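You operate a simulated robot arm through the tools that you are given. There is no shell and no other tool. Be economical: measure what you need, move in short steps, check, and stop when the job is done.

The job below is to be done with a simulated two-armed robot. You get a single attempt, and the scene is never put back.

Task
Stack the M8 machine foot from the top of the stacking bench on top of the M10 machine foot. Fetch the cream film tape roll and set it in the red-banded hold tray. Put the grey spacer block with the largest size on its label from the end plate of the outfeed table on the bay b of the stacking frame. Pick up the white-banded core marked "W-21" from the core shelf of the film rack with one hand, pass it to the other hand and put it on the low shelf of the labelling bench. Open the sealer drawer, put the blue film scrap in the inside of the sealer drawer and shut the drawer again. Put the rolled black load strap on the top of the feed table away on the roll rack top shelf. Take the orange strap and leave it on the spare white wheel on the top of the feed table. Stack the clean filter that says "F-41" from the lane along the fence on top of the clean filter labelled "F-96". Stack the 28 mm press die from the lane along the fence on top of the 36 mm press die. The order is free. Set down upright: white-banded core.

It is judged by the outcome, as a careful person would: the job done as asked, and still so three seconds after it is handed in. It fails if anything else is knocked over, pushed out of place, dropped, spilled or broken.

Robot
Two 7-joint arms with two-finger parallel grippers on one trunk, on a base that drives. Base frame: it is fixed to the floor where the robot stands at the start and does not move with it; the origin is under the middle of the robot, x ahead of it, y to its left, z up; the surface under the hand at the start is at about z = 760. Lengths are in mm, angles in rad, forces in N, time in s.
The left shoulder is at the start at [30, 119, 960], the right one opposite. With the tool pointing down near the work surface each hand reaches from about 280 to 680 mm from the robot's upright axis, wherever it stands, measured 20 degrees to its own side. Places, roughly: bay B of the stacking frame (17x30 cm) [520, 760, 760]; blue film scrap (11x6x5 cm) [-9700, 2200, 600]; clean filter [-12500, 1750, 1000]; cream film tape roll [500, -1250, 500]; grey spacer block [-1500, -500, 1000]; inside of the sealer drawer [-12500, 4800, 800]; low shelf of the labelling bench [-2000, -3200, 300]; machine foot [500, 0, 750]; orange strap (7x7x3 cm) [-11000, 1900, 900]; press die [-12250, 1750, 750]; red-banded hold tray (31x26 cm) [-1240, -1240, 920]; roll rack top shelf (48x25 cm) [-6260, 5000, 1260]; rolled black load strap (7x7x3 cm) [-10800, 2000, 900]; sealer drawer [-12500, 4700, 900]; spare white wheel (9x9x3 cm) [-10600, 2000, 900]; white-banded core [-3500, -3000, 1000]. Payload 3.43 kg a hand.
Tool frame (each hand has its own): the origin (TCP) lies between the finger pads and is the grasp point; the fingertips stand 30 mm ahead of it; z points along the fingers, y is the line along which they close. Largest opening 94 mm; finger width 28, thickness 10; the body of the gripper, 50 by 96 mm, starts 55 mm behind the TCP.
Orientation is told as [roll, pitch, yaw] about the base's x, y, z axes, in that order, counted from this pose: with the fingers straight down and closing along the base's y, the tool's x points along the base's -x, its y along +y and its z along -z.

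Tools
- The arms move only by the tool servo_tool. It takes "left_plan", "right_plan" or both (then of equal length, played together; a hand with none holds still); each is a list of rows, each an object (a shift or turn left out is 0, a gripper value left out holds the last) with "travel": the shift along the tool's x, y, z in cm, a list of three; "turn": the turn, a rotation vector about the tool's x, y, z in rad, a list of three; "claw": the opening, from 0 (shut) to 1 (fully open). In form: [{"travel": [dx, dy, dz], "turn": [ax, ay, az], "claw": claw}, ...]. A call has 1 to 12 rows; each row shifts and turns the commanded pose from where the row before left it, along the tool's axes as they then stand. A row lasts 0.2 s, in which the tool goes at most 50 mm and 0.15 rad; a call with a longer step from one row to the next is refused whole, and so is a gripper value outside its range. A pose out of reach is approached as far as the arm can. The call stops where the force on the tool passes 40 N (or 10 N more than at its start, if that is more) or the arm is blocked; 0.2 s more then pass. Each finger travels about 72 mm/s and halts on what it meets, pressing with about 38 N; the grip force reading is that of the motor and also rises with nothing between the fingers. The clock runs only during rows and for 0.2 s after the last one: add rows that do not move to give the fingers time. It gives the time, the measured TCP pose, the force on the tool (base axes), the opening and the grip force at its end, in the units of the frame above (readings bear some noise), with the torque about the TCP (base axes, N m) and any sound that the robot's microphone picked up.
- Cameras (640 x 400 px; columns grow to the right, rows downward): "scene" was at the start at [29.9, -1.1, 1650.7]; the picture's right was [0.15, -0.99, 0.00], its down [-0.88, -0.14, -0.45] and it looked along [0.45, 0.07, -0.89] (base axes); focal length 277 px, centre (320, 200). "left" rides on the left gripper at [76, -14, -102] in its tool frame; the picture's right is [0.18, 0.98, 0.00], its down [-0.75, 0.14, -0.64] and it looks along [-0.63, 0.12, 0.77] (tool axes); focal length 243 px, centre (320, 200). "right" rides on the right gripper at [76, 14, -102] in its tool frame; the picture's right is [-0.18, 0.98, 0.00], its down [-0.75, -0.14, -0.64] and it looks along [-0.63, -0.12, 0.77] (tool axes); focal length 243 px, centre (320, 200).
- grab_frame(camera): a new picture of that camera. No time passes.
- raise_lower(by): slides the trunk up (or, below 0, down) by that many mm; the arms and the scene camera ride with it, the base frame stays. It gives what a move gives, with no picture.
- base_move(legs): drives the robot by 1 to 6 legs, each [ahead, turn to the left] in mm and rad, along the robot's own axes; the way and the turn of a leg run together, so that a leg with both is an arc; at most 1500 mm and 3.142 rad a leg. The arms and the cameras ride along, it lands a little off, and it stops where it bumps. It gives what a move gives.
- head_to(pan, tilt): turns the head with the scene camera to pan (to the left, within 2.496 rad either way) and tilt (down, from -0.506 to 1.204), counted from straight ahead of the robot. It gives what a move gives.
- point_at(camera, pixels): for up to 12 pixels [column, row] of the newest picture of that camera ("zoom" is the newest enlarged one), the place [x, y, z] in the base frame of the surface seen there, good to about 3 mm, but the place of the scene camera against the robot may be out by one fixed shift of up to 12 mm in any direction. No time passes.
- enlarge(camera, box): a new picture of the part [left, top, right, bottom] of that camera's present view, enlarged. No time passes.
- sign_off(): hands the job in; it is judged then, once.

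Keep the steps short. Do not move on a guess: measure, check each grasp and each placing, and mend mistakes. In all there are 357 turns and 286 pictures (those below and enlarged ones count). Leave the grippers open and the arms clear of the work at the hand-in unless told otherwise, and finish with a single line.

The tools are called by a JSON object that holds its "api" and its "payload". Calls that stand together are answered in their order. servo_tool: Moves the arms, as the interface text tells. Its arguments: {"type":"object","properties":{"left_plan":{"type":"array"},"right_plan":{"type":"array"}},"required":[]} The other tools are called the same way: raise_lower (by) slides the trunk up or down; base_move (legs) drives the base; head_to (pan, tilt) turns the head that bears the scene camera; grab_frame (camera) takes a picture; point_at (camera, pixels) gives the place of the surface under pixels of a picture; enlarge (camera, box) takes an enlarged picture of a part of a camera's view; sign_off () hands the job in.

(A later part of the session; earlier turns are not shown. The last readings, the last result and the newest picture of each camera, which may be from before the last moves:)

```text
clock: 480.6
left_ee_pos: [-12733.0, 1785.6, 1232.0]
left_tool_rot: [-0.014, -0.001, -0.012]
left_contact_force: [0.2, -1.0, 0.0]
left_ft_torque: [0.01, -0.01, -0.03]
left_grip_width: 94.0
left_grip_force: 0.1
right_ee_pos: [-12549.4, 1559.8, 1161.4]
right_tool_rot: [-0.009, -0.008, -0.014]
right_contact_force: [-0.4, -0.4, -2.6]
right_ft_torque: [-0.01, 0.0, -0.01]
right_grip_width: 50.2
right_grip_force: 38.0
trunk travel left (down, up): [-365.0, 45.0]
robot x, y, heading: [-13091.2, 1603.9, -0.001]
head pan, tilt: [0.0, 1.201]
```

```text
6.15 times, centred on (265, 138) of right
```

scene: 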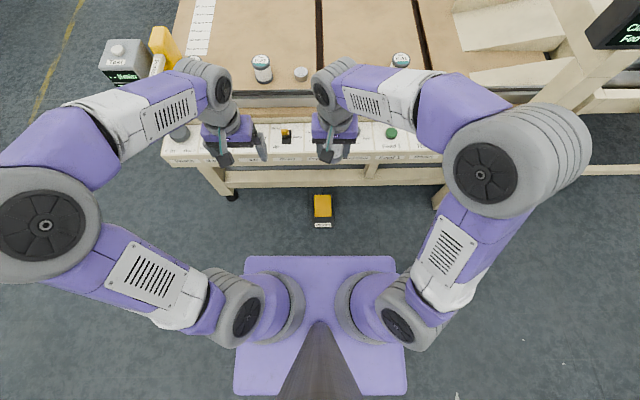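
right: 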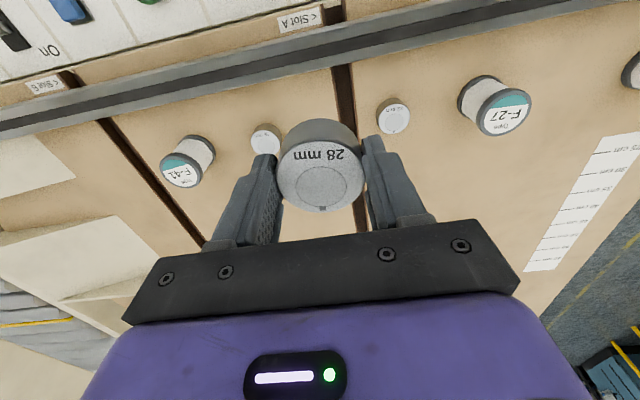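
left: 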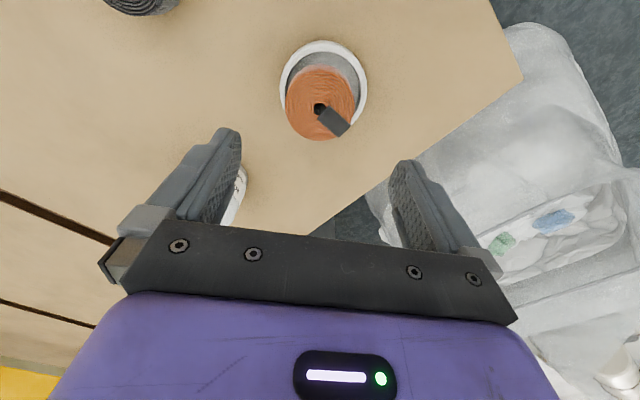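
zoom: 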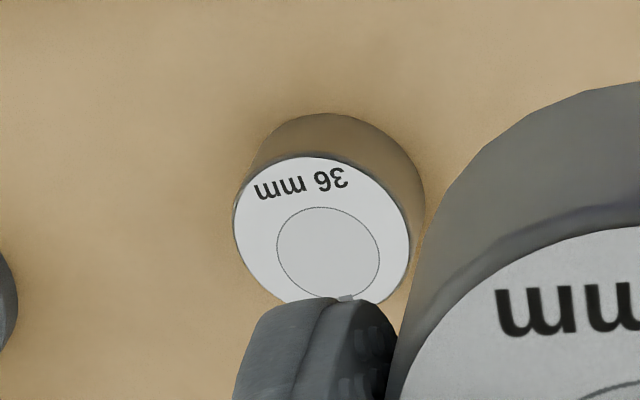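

{"api": "point_at", "payload": {"camera": "zoom", "pixels": [[322, 230], [238, 215], [403, 240], [305, 162], [345, 290], [260, 175], [390, 290], [270, 285], [375, 185]]}}

```text
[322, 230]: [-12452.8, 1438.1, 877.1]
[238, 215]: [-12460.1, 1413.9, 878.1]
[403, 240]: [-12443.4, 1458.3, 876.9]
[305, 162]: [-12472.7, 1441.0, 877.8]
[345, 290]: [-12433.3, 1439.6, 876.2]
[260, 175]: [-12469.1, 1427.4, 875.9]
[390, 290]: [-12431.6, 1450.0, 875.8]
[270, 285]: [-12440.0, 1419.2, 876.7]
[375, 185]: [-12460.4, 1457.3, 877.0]
```

36 mm die centre (−12451.5,1438), top 877. Carrying over and lowering to ~1 cm above.

{"api": "servo_tool", "payload": {"right_plan": [{"travel": [-1.5, -1.8, 0]}, {"travel": [-2.5, -3.0, 0]}, {"travel": [-2.5, -3.0, 0]}, {"travel": [-2.46, -2.94, 0]}, {"travel": [-1, -1.3, 1]}, {"travel": [0, 0, 3.5]}, {"travel": [0, 0, 4]}, {"travel": [0, 0, 4]}, {"travel": [0, 0, 4]}, {"travel": [0, 0, 4]}, {"travel": [0, 0, 2.5]}, {}]}}

{"api": "grab_frame", "payload": {"camera": "right"}}

```text
clock: 483.2
left_ee_pos: [-12732.9, 1788.6, 1230.7]
left_tool_rot: [-0.013, 0.001, -0.013]
left_contact_force: [-0.2, -0.3, -0.4]
left_ft_torque: [-0.01, 0.03, -0.01]
left_grip_width: 94.0
left_grip_force: 0.0
right_ee_pos: [-12452.7, 1434.7, 932.3]
right_tool_rot: [-0.009, -0.009, -0.015]
right_contact_force: [-1.2, 0.3, -3.4]
right_ft_torque: [0.02, 0.02, 0.01]
right_grip_width: 50.4
right_grip_force: 37.8
trunk travel left (down, up): [-365.0, 45.0]
robot x, y, heading: [-13095.6, 1602.3, 0.003]
head pan, tilt: [0.0, 1.201]
```

```text
150 pictures are left
```

right: 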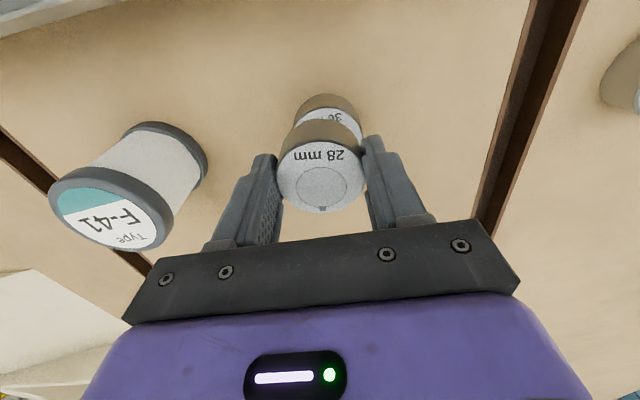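

{"api": "point_at", "payload": {"camera": "right", "pixels": [[298, 112], [361, 125], [330, 95], [330, 118], [305, 120], [355, 118], [321, 185], [280, 170], [363, 165]]}}

{"api": "enlarge", "payload": {"camera": "right", "box": [270, 80, 370, 220]}}

```text
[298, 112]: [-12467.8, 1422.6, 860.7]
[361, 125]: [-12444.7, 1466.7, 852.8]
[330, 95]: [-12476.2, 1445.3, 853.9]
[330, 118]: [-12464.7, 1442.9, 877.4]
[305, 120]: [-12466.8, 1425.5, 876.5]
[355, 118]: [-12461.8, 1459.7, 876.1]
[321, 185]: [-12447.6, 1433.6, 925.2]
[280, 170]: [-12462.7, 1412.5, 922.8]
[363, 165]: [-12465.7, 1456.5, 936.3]
```

```text
2.86 times, centred on (320, 150) of right
```

zoom: 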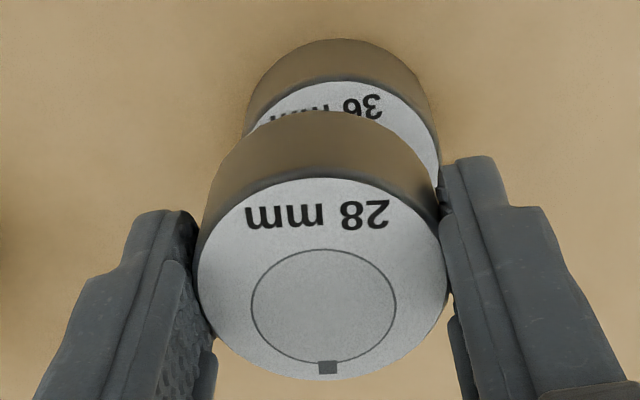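

Shift +4 mm in y and +2 in x, then lower to contact (~912).

{"api": "servo_tool", "payload": {"right_plan": [{"travel": [-0.15, 0.4, 0]}, {"travel": [0, 0, 1]}, {"travel": [0, 0, 0.7]}, {}]}}

{"api": "enlarge", "payload": {"camera": "right", "box": [270, 80, 370, 220]}}

```text
clock: 484.2
left_ee_pos: [-12733.9, 1787.4, 1229.2]
left_tool_rot: [-0.015, -0.001, -0.012]
left_contact_force: [-1.1, -0.1, 0.4]
left_ft_torque: [0.02, -0.02, 0.01]
left_grip_width: 94.3
left_grip_force: 0.0
right_ee_pos: [-12450.4, 1439.0, 916.4]
right_tool_rot: [-0.009, -0.009, -0.015]
right_contact_force: [-0.3, 0.1, -3.1]
right_ft_torque: [-0.01, 0.0, -0.01]
right_grip_width: 50.6
right_grip_force: 37.8
trunk travel left (down, up): [-365.0, 45.0]
robot x, y, heading: [-13093.6, 1604.4, 0.001]
head pan, tilt: [0.0, 1.201]
```

```text
2.86 times, centred on (320, 150) of right
```

zoom: 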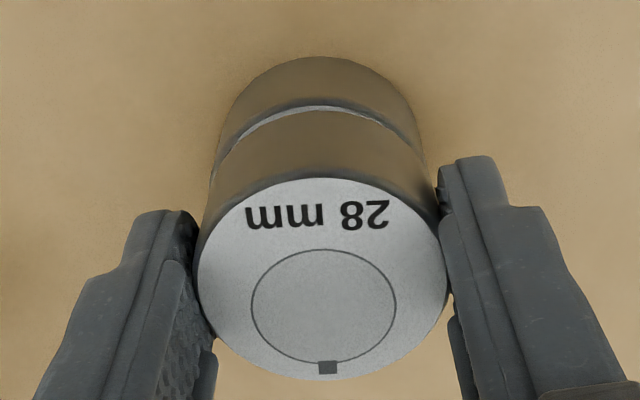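

Well aligned. Final 1 mm steps.

{"api": "servo_tool", "payload": {"right_plan": [{"travel": [0, 0, 0.25]}, {"travel": [0, 0, 0.12]}, {"travel": [0, 0, 0.1]}, {"travel": [0, 0, 0.1]}, {}]}}

```text
clock: 485.4
left_ee_pos: [-12732.8, 1786.8, 1231.8]
left_tool_rot: [-0.013, -0.001, -0.012]
left_contact_force: [-0.2, -0.2, -0.6]
left_ft_torque: [-0.01, -0.03, 0.02]
left_grip_width: 93.9
left_grip_force: 0.1
right_ee_pos: [-12451.3, 1438.9, 911.3]
right_tool_rot: [-0.009, -0.009, -0.016]
right_contact_force: [-0.1, -0.3, -2.3]
right_ft_torque: [-0.01, 0.03, 0.0]
right_grip_width: 50.0
right_grip_force: 38.1
right hand out of reach, approached as far as the arm can: row 4
trunk travel left (down, up): [-365.0, 45.0]
robot x, y, heading: [-13092.9, 1603.4, -0.001]
head pan, tilt: [0.0, 1.201]
```

At the reach limit. Lowering the trunk 2 mm to seat it.

{"api": "raise_lower", "payload": {"by": -2}}

```text
clock: 485.9
left_ee_pos: [-12734.6, 1787.4, 1229.5]
left_tool_rot: [-0.014, -0.003, -0.012]
left_contact_force: [-0.7, 0.3, 0.3]
left_ft_torque: [0.02, 0.01, 0.01]
left_grip_width: 94.2
left_grip_force: 0.2
right_ee_pos: [-12451.2, 1439.6, 911.7]
right_tool_rot: [-0.009, -0.012, -0.016]
right_contact_force: [-2.8, 0.4, 6.2]
right_ft_torque: [0.17, 0.14, 0.05]
right_grip_width: 50.4
right_grip_force: 37.9
trunk travel left (down, up): [-363.0, 47.0]
robot x, y, heading: [-13091.9, 1600.2, -0.003]
head pan, tilt: [0.0, 1.201]
```

Contact (6 N). Opening and rising.

{"api": "servo_tool", "payload": {"right_plan": [{"claw": 0.58}, {"claw": 0.65}, {"claw": 0.8}, {}, {"travel": [0, 0, -1]}, {"travel": [0, 0, -3]}, {"travel": [0, 0, -4]}, {"travel": [0, 0, -4]}, {}]}}

{"api": "grab_frame", "payload": {"camera": "right"}}

```text
clock: 487.9
left_ee_pos: [-12732.4, 1788.4, 1228.3]
left_tool_rot: [-0.014, 0.0, -0.012]
left_contact_force: [0.0, -0.4, -0.1]
left_ft_torque: [0.05, -0.04, -0.02]
left_grip_width: 94.2
left_grip_force: 0.1
right_ee_pos: [-12440.9, 1441.6, 1029.9]
right_tool_rot: [-0.009, -0.006, -0.016]
right_contact_force: [0.9, 0.8, 0.5]
right_ft_torque: [0.0, -0.01, 0.03]
right_grip_width: 75.2
right_grip_force: 0.1
right hand out of reach, approached as far as the arm can: row 6, 7, 8
trunk travel left (down, up): [-363.0, 47.0]
robot x, y, heading: [-13093.2, 1603.3, -0.0]
head pan, tilt: [0.0, 1.201]
```

```text
147 pictures are left
```

right: 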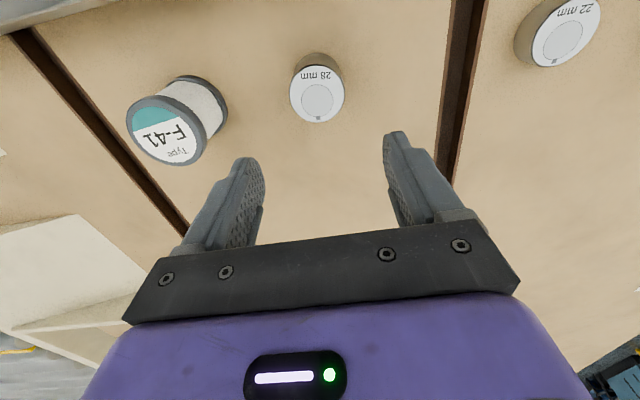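

The 28 mm die stands on the 36 mm. Verifying its height, then shifting the base 200 mm toward −y for F-41.

{"api": "point_at", "payload": {"camera": "right", "pixels": [[317, 98], [295, 98], [340, 95], [165, 140], [330, 60]]}}

{"api": "servo_tool", "payload": {"right_plan": [{"travel": [3, 0, -3]}, {"travel": [4, 0, -3]}, {"travel": [4, 0, -3]}, {"travel": [4, 0, -2]}, {"travel": [4, 0, 0]}, {"travel": [3, 0, 0], "claw": 1}]}}

{"api": "base_move", "payload": {"legs": [[-250, 0], [0, -1.571], [200, 0], [0, 1.571], [250, 0]]}}

{"api": "grab_frame", "payload": {"camera": "scene"}}

```text
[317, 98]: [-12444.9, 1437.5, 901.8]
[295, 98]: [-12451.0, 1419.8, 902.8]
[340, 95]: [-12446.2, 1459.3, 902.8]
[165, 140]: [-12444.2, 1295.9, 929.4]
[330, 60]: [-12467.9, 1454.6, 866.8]
```

```text
clock: 489.3
left_ee_pos: [-12733.7, 1787.3, 1230.2]
left_tool_rot: [-0.012, 0.0, -0.011]
left_contact_force: [0.3, 0.4, -0.2]
left_ft_torque: [-0.01, -0.04, 0.0]
left_grip_width: 94.3
left_grip_force: 0.1
right_ee_pos: [-12453.1, 1450.4, 1162.9]
right_tool_rot: [-0.008, -0.006, -0.016]
right_contact_force: [0.7, 0.1, 0.1]
right_ft_torque: [-0.01, 0.01, -0.02]
right_grip_width: 93.9
right_grip_force: 0.0
right hand out of reach, approached as far as the arm can: row 1, 2, 3, 4, 5, 6
trunk travel left (down, up): [-363.0, 47.0]
robot x, y, heading: [-13095.0, 1603.4, -0.003]
head pan, tilt: [0.0, 1.201]
```

```text
clock: 501.4
left_ee_pos: [-12739.5, 1572.4, 1228.4]
left_tool_rot: [-0.015, 0.001, -0.033]
left_contact_force: [0.1, -0.5, 0.0]
left_ft_torque: [0.0, 0.02, -0.03]
left_grip_width: 94.0
left_grip_force: 0.1
right_ee_pos: [-12467.2, 1227.1, 1162.8]
right_tool_rot: [-0.01, -0.008, -0.038]
right_contact_force: [-0.4, -0.7, -0.1]
right_ft_torque: [0.02, 0.02, 0.0]
right_grip_width: 93.9
right_grip_force: 0.1
trunk travel left (down, up): [-363.0, 47.0]
robot x, y, heading: [-13104.0, 1398.3, -0.019]
head pan, tilt: [0.0, 1.201]
```

```text
146 pictures are left
```

scene: 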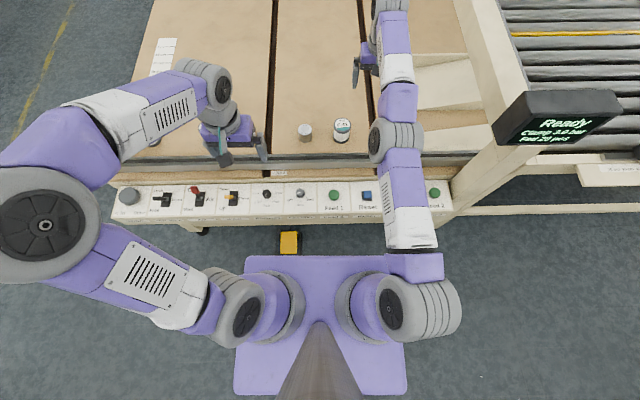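

The right arm is stretched straight. Trying to fold it with small backward steps.

{"api": "servo_tool", "payload": {"right_plan": [{"travel": [1, 0, 0]}, {"travel": [1, 0, 0]}, {"travel": [1, 0, 0]}, {"travel": [1, 0, 0]}, {}]}}

```text
clock: 502.6
left_ee_pos: [-12739.2, 1572.3, 1229.0]
left_tool_rot: [-0.015, 0.0, -0.032]
left_contact_force: [-0.4, -0.2, -0.3]
left_ft_torque: [-0.01, 0.01, -0.04]
left_grip_width: 94.1
left_grip_force: 0.0
right_ee_pos: [-12466.5, 1228.6, 1162.4]
right_tool_rot: [-0.008, -0.009, -0.035]
right_contact_force: [0.0, -0.4, 0.1]
right_ft_torque: [-0.02, 0.04, 0.0]
right_grip_width: 94.0
right_grip_force: 0.1
right hand out of reach, approached as far as the arm can: row 1, 2, 3, 4
trunk travel left (down, up): [-363.0, 47.0]
robot x, y, heading: [-13103.8, 1398.1, -0.023]
head pan, tilt: [0.0, 1.201]
```

{"api": "servo_tool", "payload": {"right_plan": [{"travel": [0, 2, 2]}, {"travel": [0, 2, 2]}, {"travel": [1, 2, 2]}, {"travel": [1, 0, 2]}, {"travel": [2, 0, 0]}, {}]}}

```text
clock: 504.0
left_ee_pos: [-12738.9, 1572.2, 1228.9]
left_tool_rot: [-0.014, 0.0, -0.034]
left_contact_force: [-1.0, 0.1, -0.5]
left_ft_torque: [0.01, -0.04, 0.02]
left_grip_width: 93.8
left_grip_force: 0.2
right_ee_pos: [-12459.8, 1290.9, 1084.8]
right_tool_rot: [-0.01, -0.006, -0.036]
right_contact_force: [-0.1, -1.0, -0.4]
right_ft_torque: [-0.02, 0.01, 0.02]
right_grip_width: 94.0
right_grip_force: 0.1
right hand out of reach, approached as far as the arm can: row 2, 3, 4, 5
trunk travel left (down, up): [-363.0, 47.0]
robot x, y, heading: [-13102.2, 1399.5, -0.022]
head pan, tilt: [0.0, 1.201]
```

Trying to break the straight-arm pose by pitching the hand while drawing back.

{"api": "servo_tool", "payload": {"right_plan": [{"travel": [0, 0, -1], "turn": [0, -0.12, 0]}, {"travel": [0, 0, -1], "turn": [0, -0.12, 0]}, {"travel": [0, 0, -2], "turn": [0, -0.12, 0]}, {"travel": [2, 0, -2]}, {"travel": [2, 0, -2]}, {}]}}

{"api": "grab_frame", "payload": {"camera": "scene"}}

```text
clock: 505.4
left_ee_pos: [-12738.6, 1573.1, 1229.0]
left_tool_rot: [-0.013, 0.0, -0.032]
left_contact_force: [0.6, 0.0, -0.9]
left_ft_torque: [0.02, 0.0, 0.0]
left_grip_width: 94.1
left_grip_force: 0.0
right_ee_pos: [-12398.9, 1311.3, 1161.4]
right_tool_rot: [-0.009, -0.368, -0.034]
right_contact_force: [-0.2, 1.4, -0.5]
right_ft_torque: [-0.01, 0.02, 0.0]
right_grip_width: 94.1
right_grip_force: 0.0
right hand out of reach, approached as far as the arm can: row 1, 2, 3, 4, 5
trunk travel left (down, up): [-363.0, 47.0]
robot x, y, heading: [-13104.3, 1397.9, -0.021]
head pan, tilt: [0.0, 1.201]
```

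```text
145 pictures are left
```

scene: 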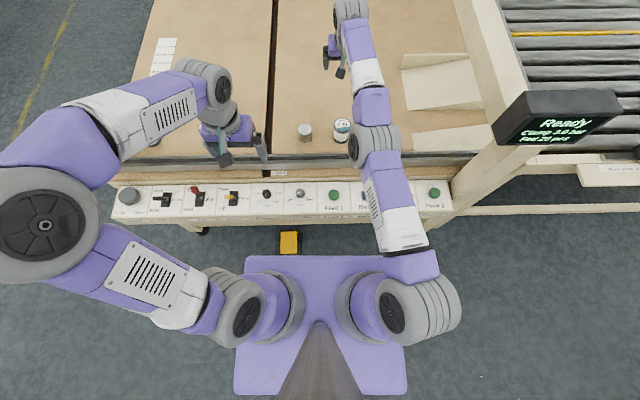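

Rotating the hand back to vertical and commanding a sustained pull back, to let the arm fold.

{"api": "servo_tool", "payload": {"right_plan": [{"travel": [2, 0, 0], "turn": [0, 0.12, 0]}, {"travel": [3, 0, 0], "turn": [0, 0.12, 0]}, {"travel": [3, 0, 0], "turn": [0, 0.12, 0]}, {"travel": [3, 0, 0]}, {"travel": [3, 0, 0]}, {}, {}, {}, {}, {}, {}, {}]}}

```text
clock: 508.0
left_ee_pos: [-12739.8, 1572.9, 1230.2]
left_tool_rot: [-0.016, 0.0, -0.032]
left_contact_force: [-0.2, 0.9, -0.5]
left_ft_torque: [0.0, 0.01, 0.02]
left_grip_width: 93.9
left_grip_force: 0.0
right_ee_pos: [-12537.6, 1314.3, 1143.1]
right_tool_rot: [-0.008, -0.01, -0.036]
right_contact_force: [-0.1, -0.1, 0.1]
right_ft_torque: [0.02, 0.02, 0.0]
right_grip_width: 94.1
right_grip_force: 0.0
trunk travel left (down, up): [-363.0, 47.0]
robot x, y, heading: [-13107.0, 1397.7, -0.017]
head pan, tilt: [0.0, 1.201]
```

The arm folded back. For F-41 I'll pitch the hand −0.3 so the arm needn't stretch. Also 15 mm nearer with the base.

{"api": "base_move", "payload": {"legs": [[14, 0.018]]}}

{"api": "servo_tool", "payload": {"right_plan": [{"turn": [0, -0.1, 0]}, {"turn": [0, -0.1, 0]}, {"turn": [0, -0.09, 0]}, {}]}}

{"api": "grab_frame", "payload": {"camera": "right"}}

```text
clock: 508.8
left_ee_pos: [-12731.5, 1578.8, 1229.9]
left_tool_rot: [-0.015, 0.0, -0.016]
left_contact_force: [0.2, 0.1, 1.2]
left_ft_torque: [0.0, -0.03, -0.04]
left_grip_width: 93.8
left_grip_force: 0.0
right_ee_pos: [-12524.6, 1323.6, 1143.9]
right_tool_rot: [-0.009, -0.009, -0.019]
right_contact_force: [0.4, -0.2, 0.9]
right_ft_torque: [-0.04, 0.0, -0.01]
right_grip_width: 94.3
right_grip_force: 0.2
trunk travel left (down, up): [-363.0, 47.0]
robot x, y, heading: [-13092.6, 1396.3, -0.004]
head pan, tilt: [0.0, 1.201]
```

```text
clock: 509.8
left_ee_pos: [-12729.1, 1577.9, 1229.3]
left_tool_rot: [-0.015, 0.0, -0.017]
left_contact_force: [0.2, -0.3, -0.7]
left_ft_torque: [-0.01, 0.0, 0.01]
left_grip_width: 93.9
left_grip_force: 0.1
right_ee_pos: [-12523.1, 1323.4, 1143.4]
right_tool_rot: [-0.01, -0.301, -0.018]
right_contact_force: [0.5, -0.5, 0.0]
right_ft_torque: [0.02, 0.02, 0.02]
right_grip_width: 93.8
right_grip_force: 0.0
trunk travel left (down, up): [-363.0, 47.0]
robot x, y, heading: [-13093.2, 1391.1, -0.009]
head pan, tilt: [0.0, 1.201]
```

```text
144 pictures are left
```

right: 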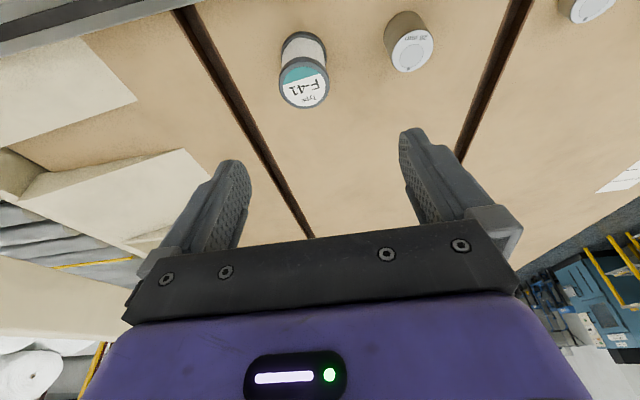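

{"api": "enlarge", "payload": {"camera": "right", "box": [260, 20, 350, 120]}}

{"api": "point_at", "payload": {"camera": "zoom", "pixels": [[290, 255], [195, 250], [390, 255], [280, 200], [300, 330], [220, 180], [370, 180], [290, 140], [215, 120], [365, 120], [285, 70]]}}

```text
4.00 times, centred on (305, 70) of right
```

zoom: 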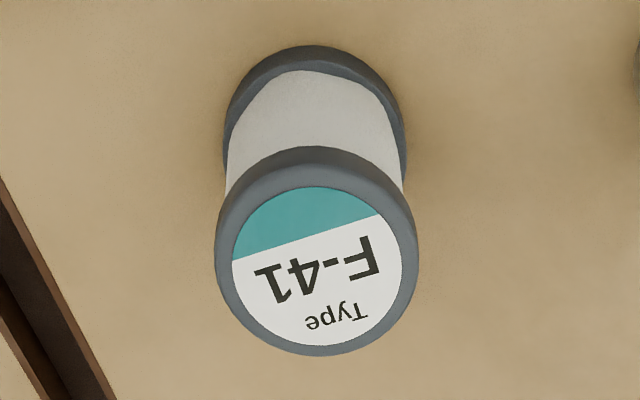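

```text
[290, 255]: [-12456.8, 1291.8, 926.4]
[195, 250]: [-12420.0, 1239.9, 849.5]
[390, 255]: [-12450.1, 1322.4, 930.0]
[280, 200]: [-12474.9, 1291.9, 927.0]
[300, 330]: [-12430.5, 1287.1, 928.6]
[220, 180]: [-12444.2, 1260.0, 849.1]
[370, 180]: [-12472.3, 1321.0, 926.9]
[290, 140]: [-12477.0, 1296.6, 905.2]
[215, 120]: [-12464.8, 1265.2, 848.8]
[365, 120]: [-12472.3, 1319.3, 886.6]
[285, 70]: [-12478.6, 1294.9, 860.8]
```

{"api": "point_at", "payload": {"camera": "zoom", "pixels": [[222, 260], [411, 262], [314, 178], [320, 350], [316, 262], [250, 200], [385, 320], [250, 325], [380, 200]]}}

```text
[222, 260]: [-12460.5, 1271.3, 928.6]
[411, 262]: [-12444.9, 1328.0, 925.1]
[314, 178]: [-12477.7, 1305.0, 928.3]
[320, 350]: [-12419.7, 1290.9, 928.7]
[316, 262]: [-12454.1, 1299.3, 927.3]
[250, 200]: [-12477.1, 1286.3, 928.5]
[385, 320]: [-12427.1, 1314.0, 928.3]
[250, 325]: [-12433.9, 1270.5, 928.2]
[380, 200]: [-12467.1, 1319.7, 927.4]
```

F-41 centre (−12451,1298.5), ~59 mm wide, top 928. Moving above it.

{"api": "servo_tool", "payload": {"right_plan": [{"travel": [-0.69, -0.59, 3.88]}, {"travel": [-0.69, -0.59, 3.88]}, {"travel": [-0.69, -0.59, 3.88]}, {"travel": [-0.69, -0.59, 3.88]}, {}]}}

{"api": "grab_frame", "payload": {"camera": "right"}}

```text
clock: 511.0
left_ee_pos: [-12730.7, 1579.0, 1230.0]
left_tool_rot: [-0.015, -0.001, -0.016]
left_contact_force: [-0.7, 0.4, 0.2]
left_ft_torque: [-0.01, 0.0, -0.01]
left_grip_width: 94.0
left_grip_force: 0.2
right_ee_pos: [-12451.1, 1297.1, 1005.0]
right_tool_rot: [-0.009, -0.299, -0.016]
right_contact_force: [0.0, -0.4, -0.1]
right_ft_torque: [0.0, -0.01, -0.01]
right_grip_width: 94.0
right_grip_force: 0.0
trunk travel left (down, up): [-363.0, 47.0]
robot x, y, heading: [-13090.5, 1397.3, -0.004]
head pan, tilt: [0.0, 1.201]
```

```text
142 pictures are left
```

right: 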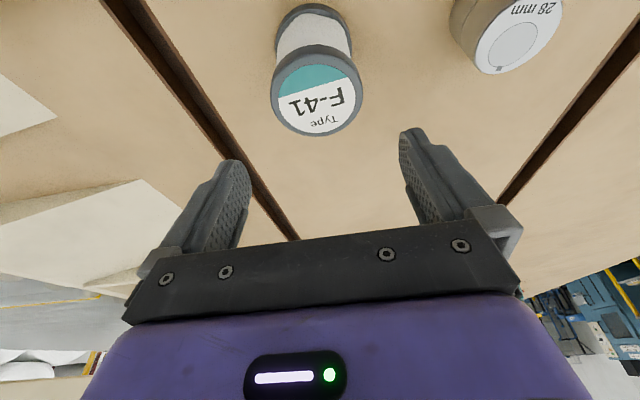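

{"api": "servo_tool", "payload": {"right_plan": [{"travel": [0.9, 0.1, 2.9]}, {"travel": [0.9, 0, 2.9]}, {"travel": [0.9, 0, 2.9]}, {}]}}

{"api": "grab_frame", "payload": {"camera": "right"}}

```text
clock: 512.0
left_ee_pos: [-12729.3, 1577.5, 1229.6]
left_tool_rot: [-0.013, 0.0, -0.016]
left_contact_force: [0.3, 0.5, 0.6]
left_ft_torque: [-0.01, -0.02, 0.01]
left_grip_width: 93.8
left_grip_force: 0.0
right_ee_pos: [-12451.4, 1296.1, 913.5]
right_tool_rot: [-0.009, -0.3, -0.015]
right_contact_force: [-0.3, -0.7, -1.1]
right_ft_torque: [0.02, 0.01, 0.01]
right_grip_width: 94.2
right_grip_force: 0.2
trunk travel left (down, up): [-363.0, 47.0]
robot x, y, heading: [-13090.1, 1398.3, -0.006]
head pan, tilt: [0.0, 1.201]
```

```text
141 pictures are left
```

right: 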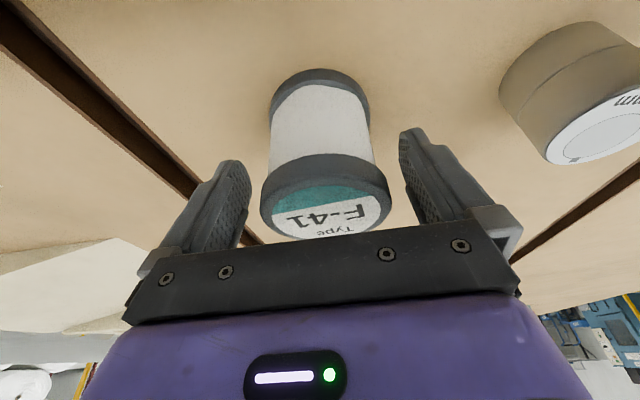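

{"api": "servo_tool", "payload": {"right_plan": [{"travel": [0, 0.25, 0]}, {"claw": 0.68}, {"claw": 0}, {"claw": 0}, {"claw": 0}, {}]}}

{"api": "servo_tool", "payload": {"right_plan": [{"travel": [-0.15, 0, -0.48]}, {"travel": [-0.3, 0, -0.95]}, {"travel": [-0.45, 0, -1.43]}, {"travel": [-0.6, 0, -1.9]}, {"travel": [-0.6, 0, -1.9]}, {"travel": [-0.6, 0, -1.9]}, {"travel": [-0.6, 0, -1.9]}, {}]}}

{"api": "grab_frame", "payload": {"camera": "right"}}

```text
clock: 513.4
left_ee_pos: [-12729.7, 1577.6, 1229.5]
left_tool_rot: [-0.014, 0.0, -0.015]
left_contact_force: [1.3, -0.5, -0.7]
left_ft_torque: [-0.02, -0.01, -0.03]
left_grip_width: 93.9
left_grip_force: 0.0
right_ee_pos: [-12451.2, 1300.0, 913.6]
right_tool_rot: [-0.008, -0.298, -0.017]
right_contact_force: [0.8, 0.3, 2.0]
right_ft_torque: [0.07, -0.01, 0.03]
right_grip_width: 67.4
right_grip_force: 38.0
trunk travel left (down, up): [-363.0, 47.0]
robot x, y, heading: [-13088.2, 1398.1, -0.005]
head pan, tilt: [0.0, 1.201]
```

```text
clock: 515.2
left_ee_pos: [-12729.3, 1578.8, 1228.9]
left_tool_rot: [-0.013, -0.001, -0.015]
left_contact_force: [0.3, 0.3, 0.3]
left_ft_torque: [0.01, 0.0, -0.02]
left_grip_width: 93.8
left_grip_force: 0.2
right_ee_pos: [-12451.7, 1301.0, 1023.4]
right_tool_rot: [-0.008, -0.299, -0.016]
right_contact_force: [-0.7, 0.7, -2.6]
right_ft_torque: [-0.01, 0.0, -0.01]
right_grip_width: 66.9
right_grip_force: 38.4
trunk travel left (down, up): [-363.0, 47.0]
robot x, y, heading: [-13091.5, 1394.6, -0.001]
head pan, tilt: [0.0, 1.201]
```

```text
140 pictures are left
```

right: 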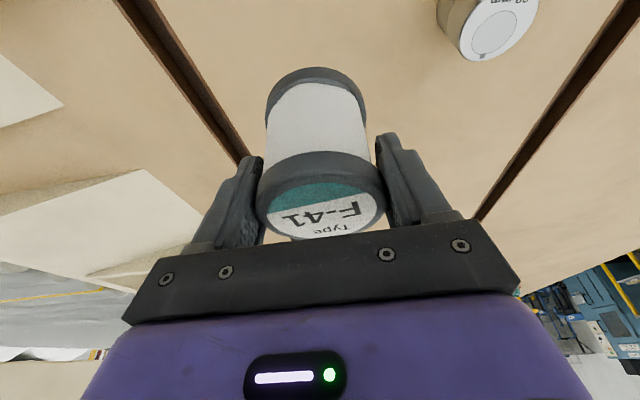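

F-41 held. Raising and drawing back, then shifting the base 725 mm in +y to F-96.

{"api": "servo_tool", "payload": {"right_plan": [{"travel": [-0.6, 0, -1.9]}, {"travel": [-0.9, 0, -2.9]}, {"travel": [-0.9, 0, -2.9]}, {"travel": [-0.9, 0, -2.9]}, {"travel": [1.9, 0, -0.6]}, {"travel": [2.9, 0, -0.9]}, {"travel": [2.9, 0, -0.9]}, {"travel": [2.9, 0, -0.9]}, {}]}}

{"api": "base_move", "payload": {"legs": [[-250, 0], [0, 1.571], [725, 0], [0, -1.571], [240, 0]]}}

{"api": "head_to", "payload": {"pan": -0.1, "tilt": 0.9}}

{"api": "grab_frame", "payload": {"camera": "scene"}}

{"api": "grab_frame", "payload": {"camera": "right"}}

```text
clock: 517.2
left_ee_pos: [-12730.2, 1578.9, 1228.2]
left_tool_rot: [-0.015, 0.001, -0.017]
left_contact_force: [0.5, -0.6, -0.2]
left_ft_torque: [0.03, 0.01, -0.01]
left_grip_width: 93.9
left_grip_force: 0.1
right_ee_pos: [-12560.6, 1305.3, 1134.4]
right_tool_rot: [-0.01, -0.297, -0.018]
right_contact_force: [-0.3, 0.5, -1.8]
right_ft_torque: [0.0, -0.01, 0.03]
right_grip_width: 66.5
right_grip_force: 38.1
trunk travel left (down, up): [-363.0, 47.0]
robot x, y, heading: [-13092.4, 1397.7, -0.005]
head pan, tilt: [0.0, 1.201]
```

```text
clock: 531.8
left_ee_pos: [-12758.6, 2337.0, 1229.4]
left_tool_rot: [-0.013, -0.001, -0.003]
left_contact_force: [-0.2, 0.1, 0.0]
left_ft_torque: [-0.01, 0.02, 0.01]
left_grip_width: 94.0
left_grip_force: 0.0
right_ee_pos: [-12588.9, 2065.1, 1134.3]
right_tool_rot: [-0.009, -0.3, -0.005]
right_contact_force: [0.7, 0.0, -1.7]
right_ft_torque: [0.01, -0.01, 0.01]
right_grip_width: 66.4
right_grip_force: 37.9
trunk travel left (down, up): [-363.0, 47.0]
robot x, y, heading: [-13115.8, 2150.5, 0.005]
head pan, tilt: [0.0, 1.201]
```

```text
clock: 532.6
left_ee_pos: [-12759.9, 2336.6, 1228.8]
left_tool_rot: [-0.014, -0.002, -0.003]
left_contact_force: [-0.6, -0.2, -0.1]
left_ft_torque: [0.01, -0.01, -0.01]
left_grip_width: 94.0
left_grip_force: 0.0
right_ee_pos: [-12587.2, 2065.1, 1133.9]
right_tool_rot: [-0.008, -0.299, -0.003]
right_contact_force: [-0.6, 0.1, -1.6]
right_ft_torque: [0.0, 0.01, -0.04]
right_grip_width: 66.4
right_grip_force: 37.9
trunk travel left (down, up): [-363.0, 47.0]
robot x, y, heading: [-13120.7, 2152.1, 0.008]
head pan, tilt: [-0.099, 0.901]
```

```text
139 pictures are left
```

scene: 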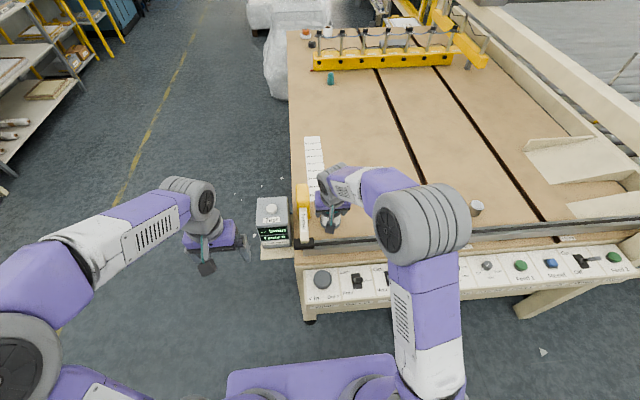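

```text
138 pictures are left
```

right: 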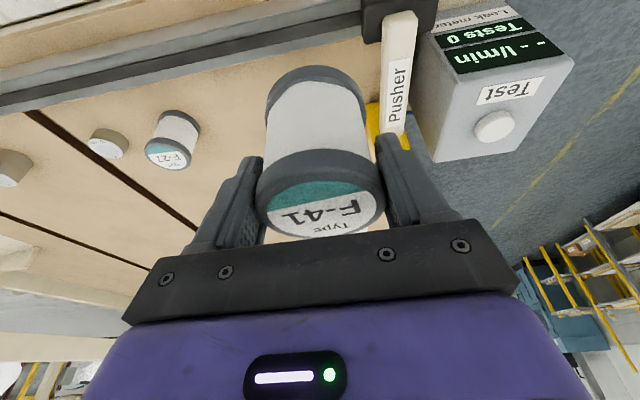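

F-96 is hidden behind the held filter. Moving the hand 13 cm to −y to see F-96 and the pusher.

{"api": "servo_tool", "payload": {"right_plan": [{"travel": [0, -2, 0]}, {"travel": [0, -4, 0]}, {"travel": [0, -4, 0]}, {"travel": [0, -3, 0]}, {}]}}

{"api": "grab_frame", "payload": {"camera": "right"}}

{"api": "enlarge", "payload": {"camera": "scene", "box": [240, 160, 400, 260]}}

```text
clock: 533.8
left_ee_pos: [-12759.3, 2337.9, 1229.3]
left_tool_rot: [-0.015, 0.001, -0.003]
left_contact_force: [0.5, 1.3, 0.0]
left_ft_torque: [-0.02, -0.03, 0.01]
left_grip_width: 94.2
left_grip_force: 0.1
right_ee_pos: [-12588.3, 1933.9, 1135.0]
right_tool_rot: [-0.008, -0.298, -0.004]
right_contact_force: [-0.4, -0.9, -2.4]
right_ft_torque: [0.01, -0.01, 0.01]
right_grip_width: 66.0
right_grip_force: 38.5
trunk travel left (down, up): [-363.0, 47.0]
robot x, y, heading: [-13118.5, 2151.5, 0.007]
head pan, tilt: [-0.099, 0.901]
```

```text
137 pictures are left
```

right: 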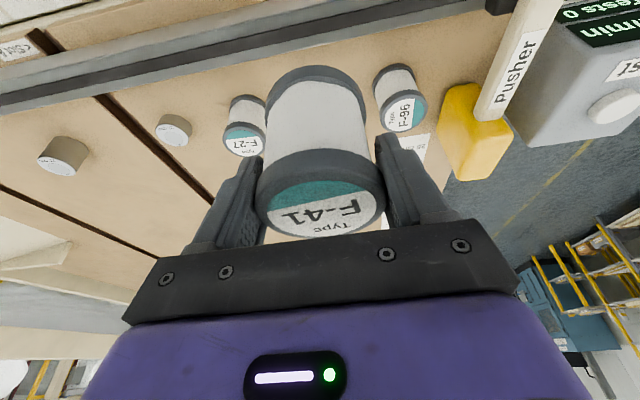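

```text
4.00 times, centred on (320, 210) of scene
```

zoom: 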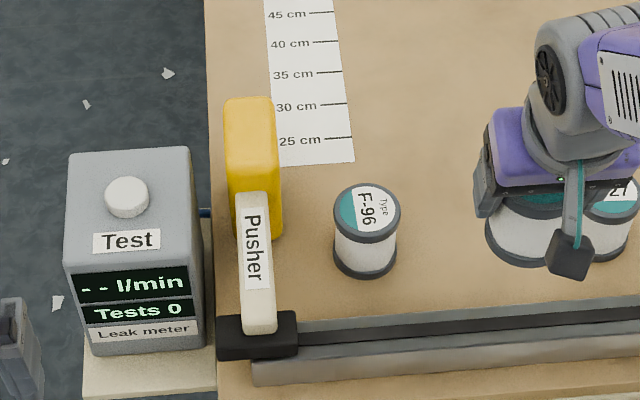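

{"api": "enlarge", "payload": {"camera": "right", "box": [360, 50, 520, 190]}}

{"api": "point_at", "payload": {"camera": "zoom", "pixels": [[180, 255], [105, 255], [265, 250], [180, 195], [180, 315], [125, 210], [240, 300], [125, 300], [245, 210], [350, 260], [400, 200], [320, 330]]}}

{"api": "point_at", "payload": {"camera": "scene", "pixels": [[303, 195], [308, 205], [303, 230], [304, 243], [332, 212], [272, 210]]}}

```text
2.86 times, centred on (440, 120) of right
```

zoom: 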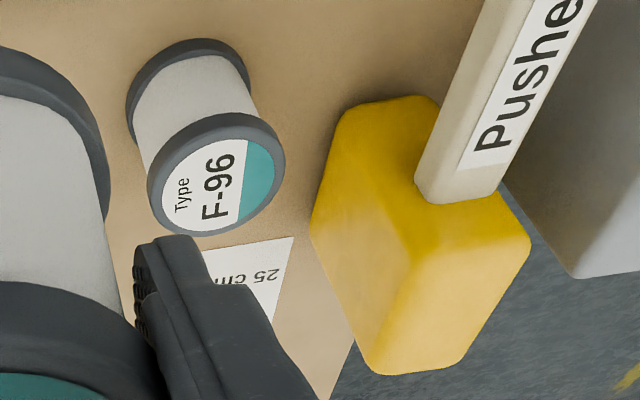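

```text
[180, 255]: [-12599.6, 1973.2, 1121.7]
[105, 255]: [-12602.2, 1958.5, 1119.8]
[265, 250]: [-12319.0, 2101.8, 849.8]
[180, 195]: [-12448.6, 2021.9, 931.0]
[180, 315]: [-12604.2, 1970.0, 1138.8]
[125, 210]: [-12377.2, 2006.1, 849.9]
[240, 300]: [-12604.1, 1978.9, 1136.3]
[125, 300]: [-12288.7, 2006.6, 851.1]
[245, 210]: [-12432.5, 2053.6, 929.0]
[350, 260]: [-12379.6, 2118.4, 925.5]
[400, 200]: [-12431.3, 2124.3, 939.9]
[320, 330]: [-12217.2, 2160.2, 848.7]
```

```text
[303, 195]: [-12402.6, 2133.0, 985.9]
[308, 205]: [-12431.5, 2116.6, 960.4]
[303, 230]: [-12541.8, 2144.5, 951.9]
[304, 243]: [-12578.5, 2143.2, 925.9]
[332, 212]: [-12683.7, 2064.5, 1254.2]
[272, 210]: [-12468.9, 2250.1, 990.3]
```

{"api": "point_at", "payload": {"camera": "zoom", "pixels": [[216, 175], [153, 190], [279, 165], [228, 118], [203, 230], [170, 140], [260, 215], [180, 220], [265, 130], [330, 200], [430, 230]]}}

```text
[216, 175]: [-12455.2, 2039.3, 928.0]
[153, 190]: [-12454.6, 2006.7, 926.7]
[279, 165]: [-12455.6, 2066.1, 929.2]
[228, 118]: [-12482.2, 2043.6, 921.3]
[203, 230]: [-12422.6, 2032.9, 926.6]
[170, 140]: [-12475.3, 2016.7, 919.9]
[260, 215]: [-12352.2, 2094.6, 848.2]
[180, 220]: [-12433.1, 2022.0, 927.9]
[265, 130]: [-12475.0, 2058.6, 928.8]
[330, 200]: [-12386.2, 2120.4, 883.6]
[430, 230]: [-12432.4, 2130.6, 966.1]
```

F-96 centre (−12453.5,2037.5), top 928; pusher face at y ≈ 2117, clear. Carrying F-41 above F-96.

{"api": "servo_tool", "payload": {"right_plan": [{"travel": [-1.3, 1.0, 0.4]}, {"travel": [-2.3, 1.9, 0.7]}, {"travel": [-2.6, 2.1, 0.8]}, {"travel": [-2.6, 2.1, 0.8]}, {"travel": [-2.6, 2.1, 0.8]}, {"travel": [-1.4, 1.15, 0.48]}, {}, {"travel": [0.6, 0, 1.9]}, {"travel": [0.9, 0, 2.9]}, {"travel": [0.9, 0, 2.9]}, {"travel": [0.9, 0, 2.9]}, {}]}}

{"api": "grab_frame", "payload": {"camera": "right"}}

{"api": "enlarge", "payload": {"camera": "scene", "box": [240, 160, 400, 260]}}

```text
clock: 536.4
left_ee_pos: [-12760.4, 2336.4, 1229.2]
left_tool_rot: [-0.016, -0.001, -0.003]
left_contact_force: [0.0, -0.6, -0.1]
left_ft_torque: [-0.02, 0.02, -0.01]
left_grip_width: 93.9
left_grip_force: 0.0
right_ee_pos: [-12457.1, 2036.8, 1023.4]
right_tool_rot: [-0.01, -0.298, -0.004]
right_contact_force: [0.5, 0.0, -0.6]
right_ft_torque: [0.0, 0.0, -0.02]
right_grip_width: 66.0
right_grip_force: 38.0
trunk travel left (down, up): [-363.0, 47.0]
robot x, y, heading: [-13118.6, 2147.8, 0.008]
head pan, tilt: [-0.099, 0.901]
```

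```text
134 pictures are left
```

right: 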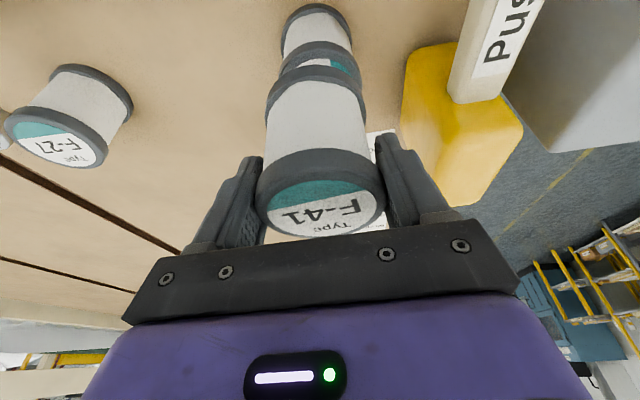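

```text
4.00 times, centred on (320, 210) of scene
```

zoom: 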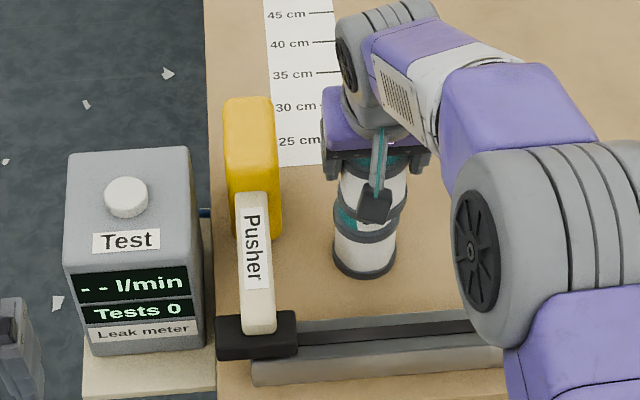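

{"api": "enlarge", "payload": {"camera": "right", "box": [250, 0, 390, 120]}}

{"api": "point_at", "payload": {"camera": "zoom", "pixels": [[155, 260], [455, 260], [150, 250], [300, 215], [240, 230], [380, 225], [430, 265], [180, 260], [85, 370], [500, 370], [290, 310]]}}

```text
3.33 times, centred on (320, 60) of right
```

zoom: 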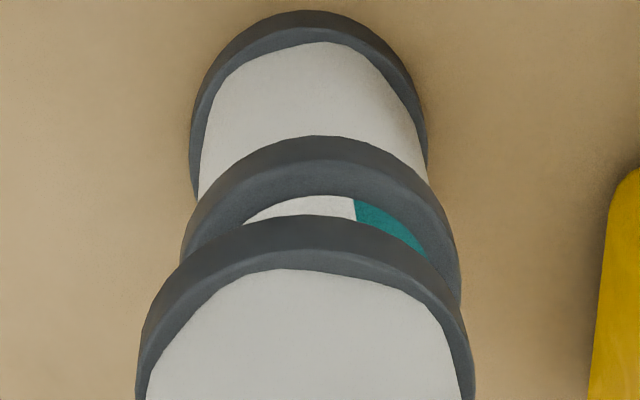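

```text
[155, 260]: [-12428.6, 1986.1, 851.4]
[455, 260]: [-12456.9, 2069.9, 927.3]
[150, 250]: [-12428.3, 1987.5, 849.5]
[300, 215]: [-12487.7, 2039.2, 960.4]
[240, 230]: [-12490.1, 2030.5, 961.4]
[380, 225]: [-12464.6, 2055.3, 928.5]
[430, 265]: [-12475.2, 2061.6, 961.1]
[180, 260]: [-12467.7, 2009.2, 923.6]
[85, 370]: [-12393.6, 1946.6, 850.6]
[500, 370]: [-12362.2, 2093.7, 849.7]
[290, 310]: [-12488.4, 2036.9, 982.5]
```

Small corrections: +3.5 mm in y, +2.5 mm in x, then lower to ~997.

{"api": "servo_tool", "payload": {"right_plan": [{"travel": [-0.24, 0.35, 0.07]}, {}, {"travel": [0.3, 0, 0.95]}, {"travel": [0.3, 0, 0.95]}, {"travel": [0.15, 0, 0.48]}, {}]}}

{"api": "enlarge", "payload": {"camera": "right", "box": [250, 0, 390, 120]}}

```text
clock: 537.8
left_ee_pos: [-12759.4, 2336.2, 1230.3]
left_tool_rot: [-0.011, 0.0, -0.003]
left_contact_force: [0.3, -0.1, -0.5]
left_ft_torque: [0.0, 0.0, 0.05]
left_grip_width: 94.2
left_grip_force: 0.1
right_ee_pos: [-12452.3, 2041.1, 997.9]
right_tool_rot: [-0.008, -0.298, -0.003]
right_contact_force: [0.0, 0.0, -2.3]
right_ft_torque: [0.0, -0.01, -0.03]
right_grip_width: 66.0
right_grip_force: 38.0
trunk travel left (down, up): [-363.0, 47.0]
robot x, y, heading: [-13116.6, 2152.1, 0.011]
head pan, tilt: [-0.099, 0.901]
```

```text
3.33 times, centred on (320, 60) of right
```

zoom: 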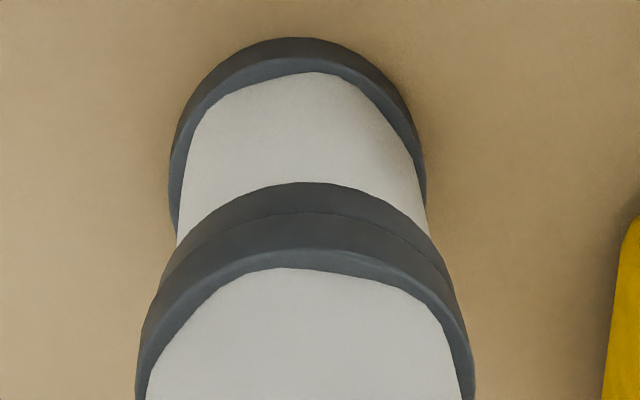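

Well aligned. Lowering in 1–1.5 mm steps.

{"api": "servo_tool", "payload": {"right_plan": [{"travel": [0.05, 0, 0.2]}, {"travel": [0.04, 0, 0.13]}, {"travel": [0.04, 0, 0.1]}, {"travel": [0.03, 0, 0.1]}, {}]}}

```text
clock: 539.0
left_ee_pos: [-12759.5, 2336.5, 1229.7]
left_tool_rot: [-0.015, -0.001, -0.004]
left_contact_force: [0.6, 0.1, -0.1]
left_ft_torque: [0.0, 0.02, -0.02]
left_grip_width: 94.0
left_grip_force: 0.0
right_ee_pos: [-12452.3, 2040.0, 992.8]
right_tool_rot: [-0.009, -0.298, -0.002]
right_contact_force: [-1.0, -0.8, -2.5]
right_ft_torque: [-0.02, 0.0, 0.02]
right_grip_width: 65.7
right_grip_force: 37.7
trunk travel left (down, up): [-363.0, 47.0]
robot x, y, heading: [-13115.1, 2151.0, 0.01]
head pan, tilt: [-0.099, 0.901]
```

{"api": "servo_tool", "payload": {"right_plan": [{"travel": [0.04, 0, 0.1]}, {"travel": [0.03, 0, 0.1]}, {"travel": [0.03, 0, 0.1]}, {}]}}

```text
clock: 540.0
left_ee_pos: [-12761.2, 2336.3, 1230.2]
left_tool_rot: [-0.014, -0.001, -0.002]
left_contact_force: [-0.1, 0.1, 0.0]
left_ft_torque: [-0.01, 0.0, -0.01]
left_grip_width: 94.0
left_grip_force: 0.0
right_ee_pos: [-12451.8, 2040.2, 992.2]
right_tool_rot: [-0.008, -0.304, -0.004]
right_contact_force: [0.6, 0.4, 14.4]
right_ft_torque: [-0.04, 0.03, -0.06]
right_grip_width: 65.7
right_grip_force: 38.0
trunk travel left (down, up): [-363.0, 47.0]
robot x, y, heading: [-13118.7, 2147.4, 0.012]
head pan, tilt: [-0.099, 0.901]
```

Contact (14 N). Backing off 1 mm, opening, and withdrawing upward.

{"api": "servo_tool", "payload": {"right_plan": [{"travel": [-0.03, 0, -0.1]}, {"claw": 0.73}, {"claw": 0.8}, {"claw": 0.88}, {}, {"travel": [0, 0, -1.5]}, {"travel": [0, 0, -3]}, {"travel": [0, 0, -4]}, {"travel": [0, 0, -4]}, {"travel": [2, 0, -2]}, {}]}}

{"api": "grab_frame", "payload": {"camera": "right"}}

{"api": "enlarge", "payload": {"camera": "scene", "box": [240, 160, 400, 260]}}

```text
clock: 542.4
left_ee_pos: [-12758.8, 2336.6, 1229.1]
left_tool_rot: [-0.014, -0.003, -0.003]
left_contact_force: [0.1, -0.1, 0.2]
left_ft_torque: [-0.04, 0.02, -0.01]
left_grip_width: 94.2
left_grip_force: 0.1
right_ee_pos: [-12513.3, 2040.4, 1124.6]
right_tool_rot: [-0.011, -0.3, -0.004]
right_contact_force: [-0.2, 0.1, 0.1]
right_ft_torque: [0.0, -0.02, -0.02]
right_grip_width: 82.5
right_grip_force: 0.1
trunk travel left (down, up): [-363.0, 47.0]
robot x, y, heading: [-13119.0, 2146.5, 0.009]
head pan, tilt: [-0.099, 0.901]
```

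```text
130 pictures are left
```

right: 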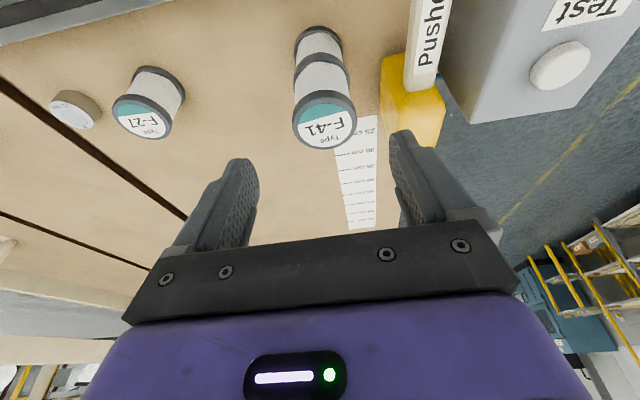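

```text
4.00 times, centred on (320, 210) of scene
```

zoom: 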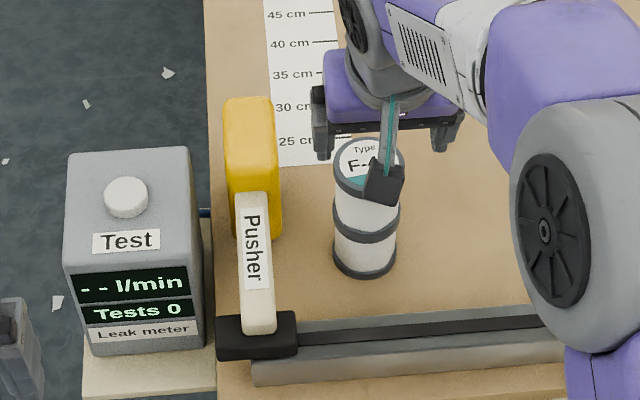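

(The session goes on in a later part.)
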